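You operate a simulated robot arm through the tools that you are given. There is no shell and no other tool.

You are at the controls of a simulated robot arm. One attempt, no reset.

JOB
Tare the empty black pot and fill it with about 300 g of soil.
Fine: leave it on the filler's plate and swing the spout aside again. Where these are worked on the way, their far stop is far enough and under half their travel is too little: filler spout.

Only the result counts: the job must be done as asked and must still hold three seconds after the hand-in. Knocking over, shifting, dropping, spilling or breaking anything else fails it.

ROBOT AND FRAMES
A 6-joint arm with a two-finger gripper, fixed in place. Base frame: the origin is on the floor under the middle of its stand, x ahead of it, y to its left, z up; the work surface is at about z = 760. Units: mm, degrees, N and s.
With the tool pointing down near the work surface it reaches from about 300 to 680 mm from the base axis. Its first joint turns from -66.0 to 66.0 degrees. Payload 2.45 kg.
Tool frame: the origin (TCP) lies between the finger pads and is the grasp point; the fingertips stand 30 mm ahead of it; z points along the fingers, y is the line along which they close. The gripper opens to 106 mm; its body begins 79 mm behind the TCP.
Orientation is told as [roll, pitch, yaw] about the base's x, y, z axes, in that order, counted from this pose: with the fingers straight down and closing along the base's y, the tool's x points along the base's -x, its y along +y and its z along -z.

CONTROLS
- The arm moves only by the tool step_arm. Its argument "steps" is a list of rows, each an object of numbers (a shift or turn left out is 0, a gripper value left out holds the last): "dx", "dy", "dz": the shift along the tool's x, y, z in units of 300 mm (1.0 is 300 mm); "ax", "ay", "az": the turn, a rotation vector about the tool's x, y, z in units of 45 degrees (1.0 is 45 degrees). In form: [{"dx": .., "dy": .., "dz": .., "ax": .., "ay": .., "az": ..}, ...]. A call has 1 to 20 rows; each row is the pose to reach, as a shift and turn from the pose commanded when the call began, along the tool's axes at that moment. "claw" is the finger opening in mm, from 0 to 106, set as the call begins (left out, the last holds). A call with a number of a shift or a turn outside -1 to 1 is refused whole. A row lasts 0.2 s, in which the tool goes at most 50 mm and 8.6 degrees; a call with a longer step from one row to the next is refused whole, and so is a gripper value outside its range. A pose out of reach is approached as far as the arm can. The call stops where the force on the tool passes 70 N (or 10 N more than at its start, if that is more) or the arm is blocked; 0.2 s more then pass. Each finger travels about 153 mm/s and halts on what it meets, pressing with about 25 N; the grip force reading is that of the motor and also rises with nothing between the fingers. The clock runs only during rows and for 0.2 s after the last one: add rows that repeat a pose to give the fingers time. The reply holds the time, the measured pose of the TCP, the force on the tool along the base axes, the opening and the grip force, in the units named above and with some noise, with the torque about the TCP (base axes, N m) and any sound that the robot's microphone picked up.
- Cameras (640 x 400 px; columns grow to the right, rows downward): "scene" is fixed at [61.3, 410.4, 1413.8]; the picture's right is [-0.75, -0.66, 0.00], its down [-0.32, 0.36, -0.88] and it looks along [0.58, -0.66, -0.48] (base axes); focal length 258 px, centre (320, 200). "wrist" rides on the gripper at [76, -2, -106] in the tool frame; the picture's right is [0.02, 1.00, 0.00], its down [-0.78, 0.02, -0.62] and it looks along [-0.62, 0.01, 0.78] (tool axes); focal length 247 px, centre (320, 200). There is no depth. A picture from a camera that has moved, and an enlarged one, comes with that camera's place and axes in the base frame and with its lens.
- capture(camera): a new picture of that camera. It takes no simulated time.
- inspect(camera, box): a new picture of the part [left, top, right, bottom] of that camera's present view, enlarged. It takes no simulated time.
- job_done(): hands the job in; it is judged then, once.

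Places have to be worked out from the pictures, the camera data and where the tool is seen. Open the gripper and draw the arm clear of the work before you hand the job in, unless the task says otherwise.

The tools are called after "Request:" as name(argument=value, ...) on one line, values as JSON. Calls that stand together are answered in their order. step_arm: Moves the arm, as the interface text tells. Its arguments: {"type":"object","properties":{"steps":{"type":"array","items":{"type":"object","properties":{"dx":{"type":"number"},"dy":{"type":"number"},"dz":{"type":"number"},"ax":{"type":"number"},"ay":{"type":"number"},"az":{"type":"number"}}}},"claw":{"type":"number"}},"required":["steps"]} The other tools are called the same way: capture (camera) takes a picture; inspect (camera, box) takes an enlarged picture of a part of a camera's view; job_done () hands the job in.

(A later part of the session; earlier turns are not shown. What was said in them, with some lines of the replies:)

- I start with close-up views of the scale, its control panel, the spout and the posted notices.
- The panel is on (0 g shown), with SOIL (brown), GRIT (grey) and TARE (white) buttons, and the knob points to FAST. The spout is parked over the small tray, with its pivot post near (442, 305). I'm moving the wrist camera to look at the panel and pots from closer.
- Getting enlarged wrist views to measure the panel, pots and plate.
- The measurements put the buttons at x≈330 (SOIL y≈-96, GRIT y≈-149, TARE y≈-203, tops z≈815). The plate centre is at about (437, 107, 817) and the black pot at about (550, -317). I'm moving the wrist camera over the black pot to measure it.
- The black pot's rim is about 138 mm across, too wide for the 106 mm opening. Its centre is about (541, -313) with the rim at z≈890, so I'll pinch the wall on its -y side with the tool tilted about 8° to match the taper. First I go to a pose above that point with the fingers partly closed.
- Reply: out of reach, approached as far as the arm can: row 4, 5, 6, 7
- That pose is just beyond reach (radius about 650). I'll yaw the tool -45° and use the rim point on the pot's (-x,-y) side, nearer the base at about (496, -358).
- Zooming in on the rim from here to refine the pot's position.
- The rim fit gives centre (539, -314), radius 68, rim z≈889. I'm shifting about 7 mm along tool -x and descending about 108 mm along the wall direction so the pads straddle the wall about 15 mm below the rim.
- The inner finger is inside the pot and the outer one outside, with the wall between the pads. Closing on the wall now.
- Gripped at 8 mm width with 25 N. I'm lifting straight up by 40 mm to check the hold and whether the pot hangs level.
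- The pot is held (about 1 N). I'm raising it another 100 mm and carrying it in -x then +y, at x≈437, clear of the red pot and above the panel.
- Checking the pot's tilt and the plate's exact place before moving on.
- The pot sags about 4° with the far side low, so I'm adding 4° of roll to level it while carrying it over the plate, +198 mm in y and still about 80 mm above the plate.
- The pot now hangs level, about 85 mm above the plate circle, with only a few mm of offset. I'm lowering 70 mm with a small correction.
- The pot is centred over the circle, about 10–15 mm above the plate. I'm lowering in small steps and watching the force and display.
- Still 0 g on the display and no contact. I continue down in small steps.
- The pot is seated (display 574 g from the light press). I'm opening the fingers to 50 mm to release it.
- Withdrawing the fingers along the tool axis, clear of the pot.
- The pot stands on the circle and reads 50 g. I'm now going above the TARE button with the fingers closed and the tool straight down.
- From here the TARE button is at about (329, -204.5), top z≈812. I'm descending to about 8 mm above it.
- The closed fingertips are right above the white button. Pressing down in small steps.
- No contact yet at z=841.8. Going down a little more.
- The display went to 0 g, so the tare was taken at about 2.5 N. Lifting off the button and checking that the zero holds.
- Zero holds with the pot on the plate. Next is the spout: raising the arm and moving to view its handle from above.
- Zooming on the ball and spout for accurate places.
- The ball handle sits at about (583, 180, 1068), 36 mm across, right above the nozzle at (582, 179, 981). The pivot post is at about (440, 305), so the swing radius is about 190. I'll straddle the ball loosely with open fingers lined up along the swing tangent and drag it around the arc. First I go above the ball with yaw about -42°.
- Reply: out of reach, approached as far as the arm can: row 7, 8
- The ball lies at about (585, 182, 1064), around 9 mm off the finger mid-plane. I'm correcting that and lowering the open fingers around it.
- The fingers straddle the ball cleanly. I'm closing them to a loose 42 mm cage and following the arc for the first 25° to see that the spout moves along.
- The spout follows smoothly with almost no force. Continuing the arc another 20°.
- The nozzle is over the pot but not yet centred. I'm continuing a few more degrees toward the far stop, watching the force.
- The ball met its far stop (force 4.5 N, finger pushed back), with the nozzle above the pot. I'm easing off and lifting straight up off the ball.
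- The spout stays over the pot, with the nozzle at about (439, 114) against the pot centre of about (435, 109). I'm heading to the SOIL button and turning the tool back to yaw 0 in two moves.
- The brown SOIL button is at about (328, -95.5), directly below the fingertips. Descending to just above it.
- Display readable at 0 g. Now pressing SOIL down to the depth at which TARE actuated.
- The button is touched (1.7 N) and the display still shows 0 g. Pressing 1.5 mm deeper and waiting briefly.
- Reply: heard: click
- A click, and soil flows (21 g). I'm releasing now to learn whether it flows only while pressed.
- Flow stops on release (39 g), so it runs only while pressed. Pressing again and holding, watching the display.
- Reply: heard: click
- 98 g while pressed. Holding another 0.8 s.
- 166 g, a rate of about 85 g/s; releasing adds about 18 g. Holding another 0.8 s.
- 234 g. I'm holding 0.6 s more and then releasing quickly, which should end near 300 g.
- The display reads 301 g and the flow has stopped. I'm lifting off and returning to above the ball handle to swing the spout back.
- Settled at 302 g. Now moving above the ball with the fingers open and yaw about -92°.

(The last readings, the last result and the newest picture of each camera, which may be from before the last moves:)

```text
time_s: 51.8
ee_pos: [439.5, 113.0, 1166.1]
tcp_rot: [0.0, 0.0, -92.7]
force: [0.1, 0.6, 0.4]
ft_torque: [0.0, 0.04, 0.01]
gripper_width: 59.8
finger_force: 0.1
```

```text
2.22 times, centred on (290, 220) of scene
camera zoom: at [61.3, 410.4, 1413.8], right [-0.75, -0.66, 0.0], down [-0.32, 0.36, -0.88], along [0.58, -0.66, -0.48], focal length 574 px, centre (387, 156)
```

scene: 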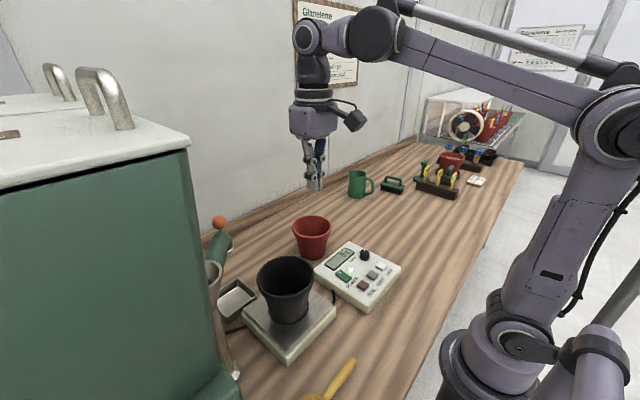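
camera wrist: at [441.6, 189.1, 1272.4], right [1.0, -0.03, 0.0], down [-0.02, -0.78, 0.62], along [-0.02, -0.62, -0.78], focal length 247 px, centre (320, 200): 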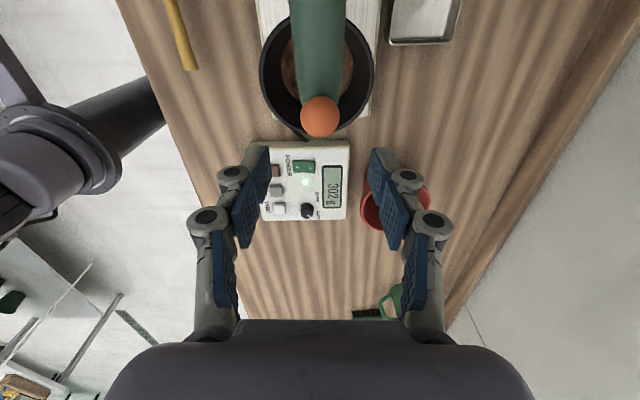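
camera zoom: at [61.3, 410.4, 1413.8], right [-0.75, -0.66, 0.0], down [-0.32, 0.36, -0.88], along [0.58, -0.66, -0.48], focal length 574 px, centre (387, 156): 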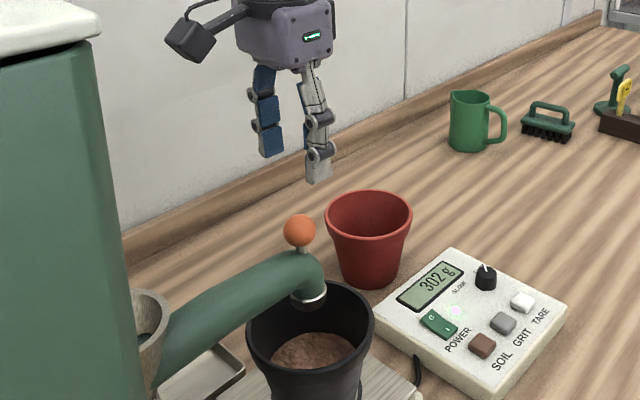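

The ball is centred between the open fingers. Lowering around it and narrowing to the loose cage.

Request:
step_arm(steps=[{"dz": 0.1}, {"dz": 0.19}, {"dz": 0.26}, {"dz": 0.297}, {"dz": 0.297}])

Request:
capture(camera="wrist")

```text
time_s: 53.0
ee_pos: [441.8, 111.8, 1076.1]
tcp_rot: [0.0, 0.0, -92.6]
force: [0.2, -0.6, -0.5]
ft_torque: [0.05, 0.01, -0.04]
gripper_width: 60.0
finger_force: 0.1
```

```text
taken
camera wrist: at [442.5, 188.4, 1183.3], right [1.0, -0.02, 0.0], down [-0.02, -0.78, 0.62], along [-0.01, -0.62, -0.78], focal length 247 px, centre (320, 200)
```

wrist: 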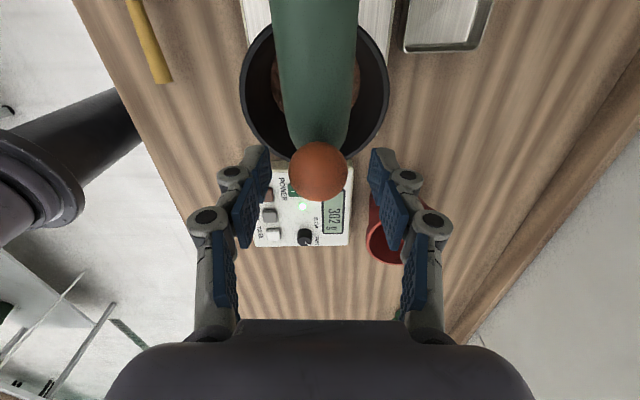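

The ball is well caged. Swinging the spout back along the arc by 40°.

Request:
step_arm(steps=[{"dx": 0.0}, {"dx": 0.0}, {"dx": 0.0022, "dy": 0.0278, "az": -0.0556}, {"dx": 0.0049, "dy": 0.0556, "az": -0.111}, {"dx": 0.0147, "dy": 0.1106, "az": -0.222}, {"dx": 0.0292, "dy": 0.1645, "az": -0.333}, {"dx": 0.0483, "dy": 0.217, "az": -0.444}, {"dx": 0.0719, "dy": 0.2675, "az": -0.556}, {"dx": 0.0999, "dy": 0.3159, "az": -0.667}, {"dx": 0.132, "dy": 0.3617, "az": -0.778}, {"dx": 0.1679, "dy": 0.4043, "az": -0.889}, {"dx": 0.1679, "dy": 0.4043, "az": -0.889}], claw=42)

Request:
capture(camera="wrist")

Request:
inspect(camera="scene", box=[180, 160, 360, 340])

```text
time_s: 55.6
ee_pos: [563.5, 158.7, 1076.2]
tcp_rot: [0.0, 0.0, -52.5]
force: [-0.1, -0.3, 0.5]
ft_torque: [-0.01, -0.02, 0.02]
gripper_width: 42.2
finger_force: 0.1
```

```text
taken
camera wrist: at [515.7, 218.1, 1183.6], right [0.78, 0.63, 0.0], down [0.49, -0.61, 0.62], along [0.39, -0.48, -0.78], focal length 247 px, centre (320, 200)
```

wrist: 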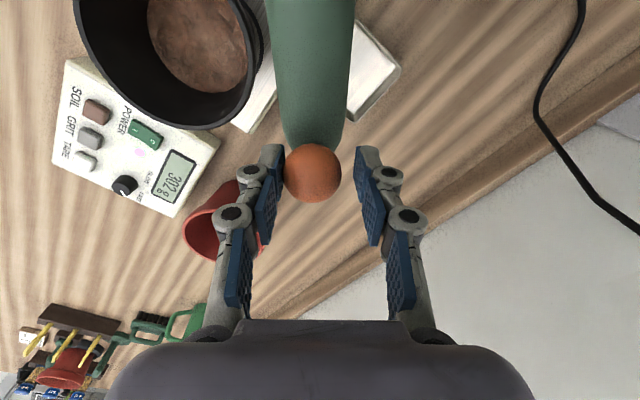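

```text
2.22 times, centred on (270, 250) of scene
camera zoom: at [61.3, 410.4, 1413.8], right [-0.75, -0.66, 0.0], down [-0.32, 0.36, -0.88], along [0.58, -0.66, -0.48], focal length 574 px, centre (431, 89)
```

zoom: 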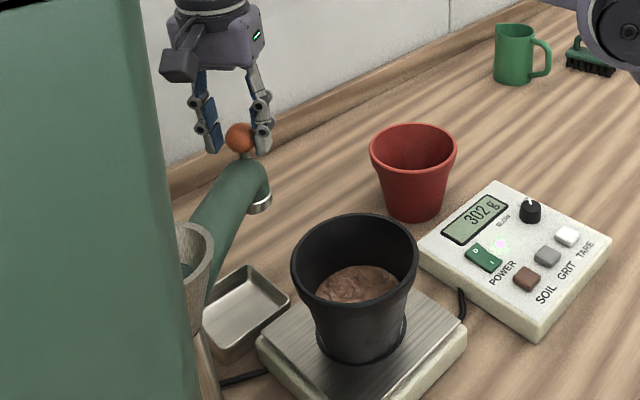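

Almost back. The ball is against the pushing finger and I'm continuing gently toward the parking stop.

Request:
step_arm(steps=[{"dx": 0.0022, "dy": 0.0278, "az": -0.0556}, {"dx": 0.0049, "dy": 0.0556, "az": -0.111}, {"dx": 0.0102, "dy": 0.0887, "az": -0.178}, {"dx": 0.0147, "dy": 0.1106, "az": -0.222}, {"dx": 0.0147, "dy": 0.1106, "az": -0.222}])

Request:
capture(camera="wrist")

Request:
inspect(camera="scene", box=[180, 160, 340, 300])

```text
time_s: 56.8
ee_pos: [590.0, 182.0, 1078.6]
tcp_rot: [0.0, -0.1, -42.6]
force: [-0.1, 0.1, 0.2]
ft_torque: [0.0, -0.01, 0.03]
gripper_width: 41.8
finger_force: 0.0
```

```text
taken
camera wrist: at [532.0, 232.7, 1185.2], right [0.66, 0.75, 0.0], down [0.59, -0.52, 0.62], along [0.47, -0.41, -0.78], focal length 247 px, centre (320, 200)
```

wrist: 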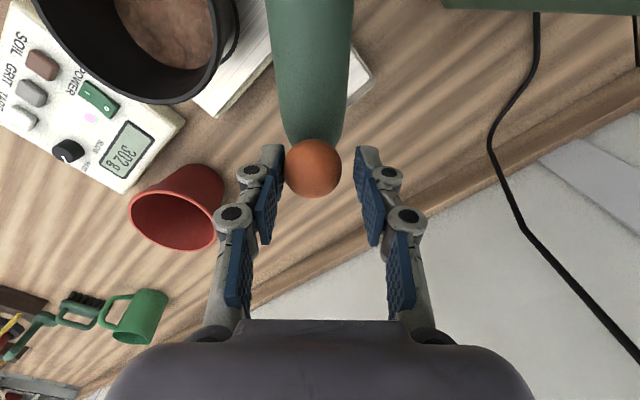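

```text
2.86 times, centred on (260, 230) of scene
camera zoom: at [61.3, 410.4, 1413.8], right [-0.75, -0.66, 0.0], down [-0.32, 0.36, -0.88], along [0.58, -0.66, -0.48], focal length 737 px, centre (491, 114)
```

zoom: 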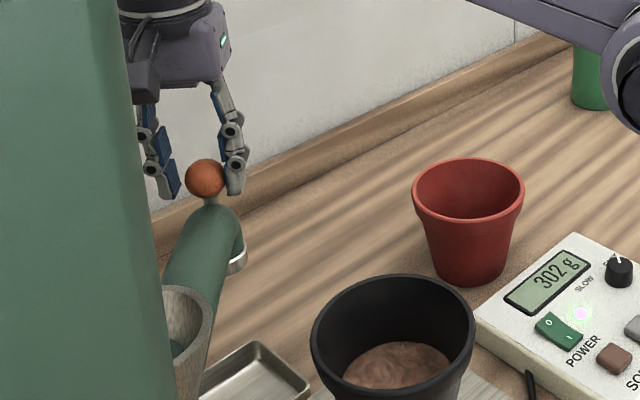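

Nearly at the stop (about 1° short of the original place). Pushing on in 1° steps until the force shows the stop.

Request:
step_arm(steps=[{"dx": 0.0007, "dy": 0.0111, "az": -0.0222}, {"dx": 0.0017, "dy": 0.0223, "az": -0.0444}, {"dx": 0.0017, "dy": 0.0223, "az": -0.0444}])

Request:
inspect(camera="scene", box=[180, 150, 340, 290])

Request:
capture(camera="wrist")

```text
time_s: 57.6
ee_pos: [593.2, 187.0, 1079.0]
tcp_rot: [0.0, -0.1, -40.6]
force: [-7.2, -6.2, -2.9]
ft_torque: [0.02, 0.1, -0.03]
gripper_width: 47.4
finger_force: 4.2
```

```text
2.86 times, centred on (260, 220) of scene
camera zoom: at [61.1, 410.2, 1413.9], right [-0.75, -0.66, 0.0], down [-0.32, 0.36, -0.88], along [0.58, -0.66, -0.48], focal length 737 px, centre (491, 143)
```

zoom: 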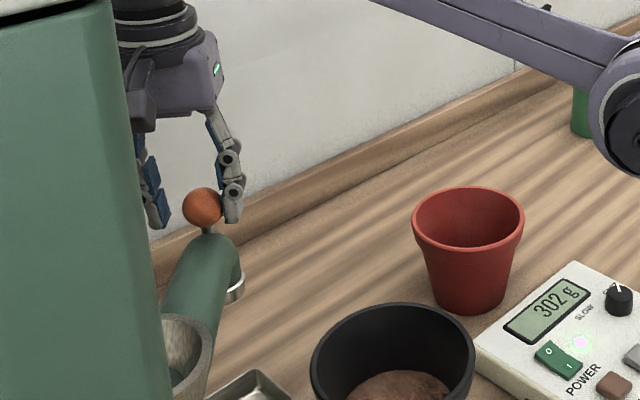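

```text
taken
camera wrist: at [533.5, 234.8, 1185.2], right [0.63, 0.77, 0.0], down [0.61, -0.5, 0.62], along [0.48, -0.4, -0.78], focal length 247 px, centre (320, 200)
```

wrist: 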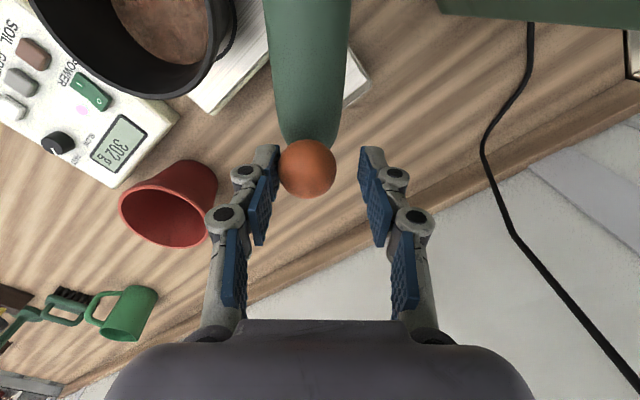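

The spout is back against its original stop (ball at the same picture place as at the start, force about 9 N). I'm easing off, opening the fingers and lifting clear.

Request:
step_arm(steps=[{"dy": -0.015}, {"dy": -0.03}, {"dy": -0.03}, {"dy": -0.03, "dz": -0.05}, {"dy": -0.03, "dz": -0.1}, {"dy": -0.03, "dz": -0.14}, {"dx": 0.01, "dy": -0.05, "dz": -0.16}, {"dx": 0.05, "dy": -0.1, "dz": -0.2}, {"dx": 0.05, "dy": -0.1, "dz": -0.2}], claw=64)

Request:
capture(camera="wrist")

Request:
inspect(camera="scene", box=[180, 150, 340, 290])

```text
time_s: 59.6
ee_pos: [561.7, 174.2, 1137.1]
tcp_rot: [-0.1, 0.0, -40.7]
force: [0.2, 0.0, 0.5]
ft_torque: [-0.01, -0.03, -0.01]
gripper_width: 64.0
finger_force: 0.1
```

```text
taken
camera wrist: at [502.3, 222.1, 1244.2], right [0.63, 0.77, 0.0], down [0.61, -0.5, 0.62], along [0.48, -0.39, -0.78], focal length 247 px, centre (320, 200)
```

wrist: 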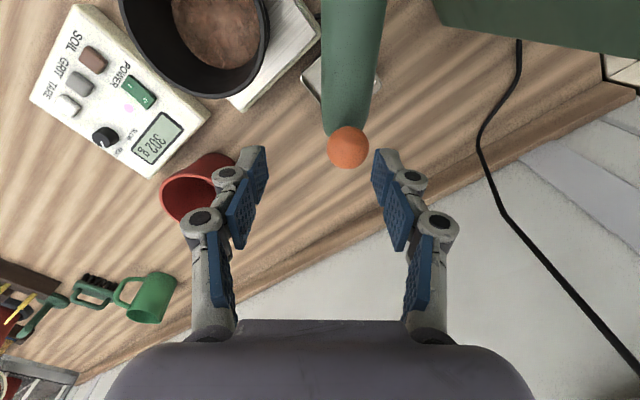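

```text
2.86 times, centred on (260, 220) of scene
camera zoom: at [61.3, 410.4, 1413.8], right [-0.75, -0.66, 0.0], down [-0.32, 0.36, -0.88], along [0.58, -0.66, -0.48], focal length 737 px, centre (491, 143)
```

zoom: 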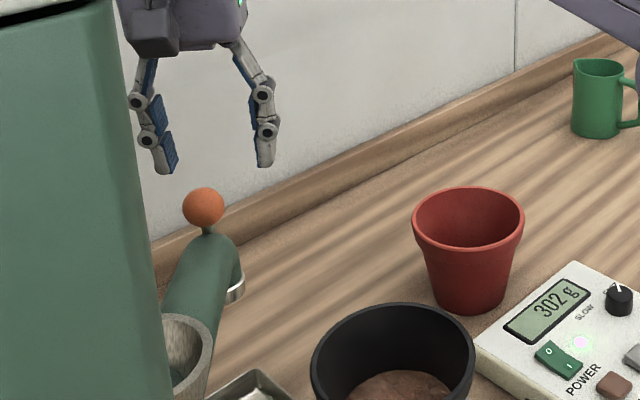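

The spout is parked exactly as at the start and the display shows 302 g. Drawing the arm up and back, clear of the work.

Request:
step_arm(steps=[{"dx": 0.01, "dy": -0.05, "dz": -0.08, "az": -0.1}, {"dx": 0.04, "dy": -0.15, "dz": -0.16, "az": -0.25}, {"dx": 0.07, "dy": -0.25, "dz": -0.24, "az": -0.4}, {"dx": 0.1, "dy": -0.35, "dz": -0.31, "az": -0.55}, {"dx": 0.13, "dy": -0.45, "dz": -0.37, "az": -0.7}, {"dx": 0.16, "dy": -0.55, "dz": -0.42, "az": -0.82}, {"dx": 0.19, "dy": -0.647, "dz": -0.467, "az": -0.904}, {"dx": 0.19, "dy": -0.647, "dz": -0.467, "az": -0.904}], claw=106)

Request:
capture(camera="scene")

Request:
inspect(camera="scene", box=[200, 200, 420, 350])

Request:
capture(camera="wrist")

```text
time_s: 61.4
ee_pos: [390.1, 62.0, 1279.0]
tcp_rot: [0.0, -0.1, 0.1]
force: [0.4, 0.0, 0.1]
ft_torque: [0.03, 0.07, 0.01]
gripper_width: 106.2
finger_force: 0.0
```

```text
taken
```

scene: 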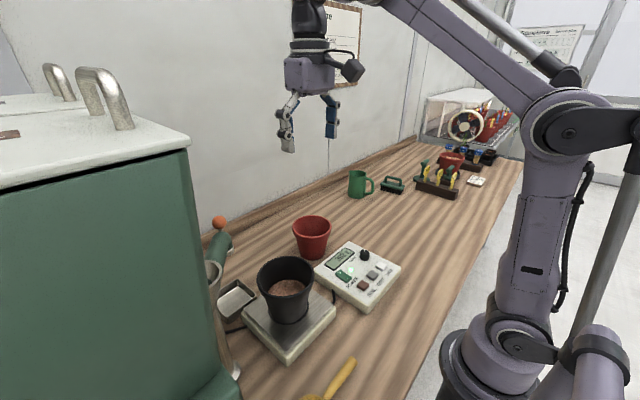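

```text
2.67 times, centred on (310, 275) of scene
camera zoom: at [61.3, 410.3, 1413.8], right [-0.75, -0.66, 0.0], down [-0.32, 0.36, -0.88], along [0.58, -0.66, -0.48], focal length 688 px, centre (347, 0)
```

zoom: 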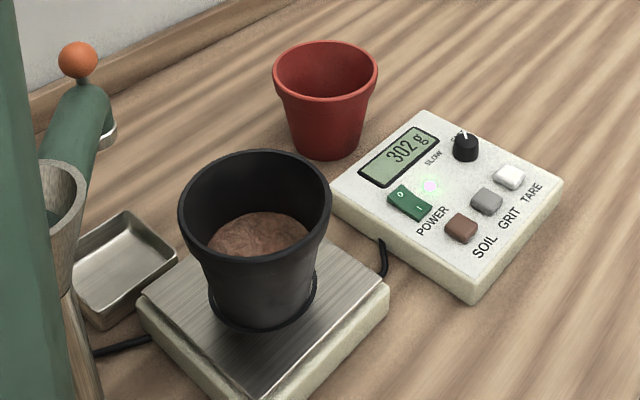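

```text
taken
camera wrist: at [311.9, 60.9, 1385.9], right [-0.02, 1.0, 0.0], down [0.78, 0.02, 0.62], along [0.62, 0.01, -0.78], focal length 247 px, centre (320, 200)
```

wrist: 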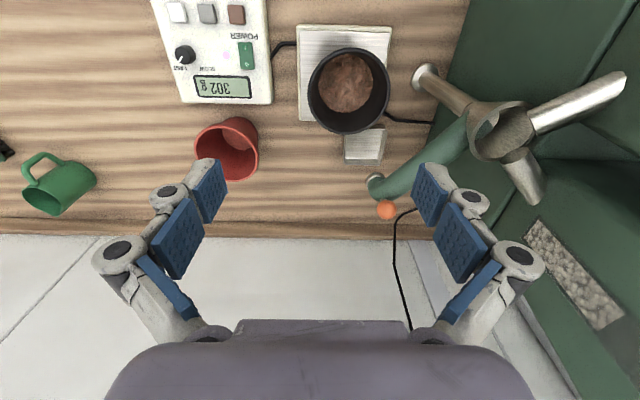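

The black pot stands on the plate with 302 g of soil, measured after the tare. The spout is back at its stop, nothing has spilled or shifted, and the arm is clear with the gripper open. Handing in.

Request:
job_done()

```text
The job is handed in.
```

The black pot is on the filler's plate with about 302 g of soil in it, and the job is handed in. I don't have the judge's result yet.

- **Tare:** the empty pot read 50 g on the plate. I pressed TARE and the display went to 0 g and stayed there.
- **Fill:** I swung the spout to its far stop over the pot and held SOIL, with the knob left on FAST. The display settled at 302 g and has not moved since.
- **Spout:** it is back against its parking stop, at the same place in the picture as at the start.
- **Rest of the bench:** the last pictures show nothing knocked over, shifted or spilled. The arm is drawn up and clear with the gripper open.
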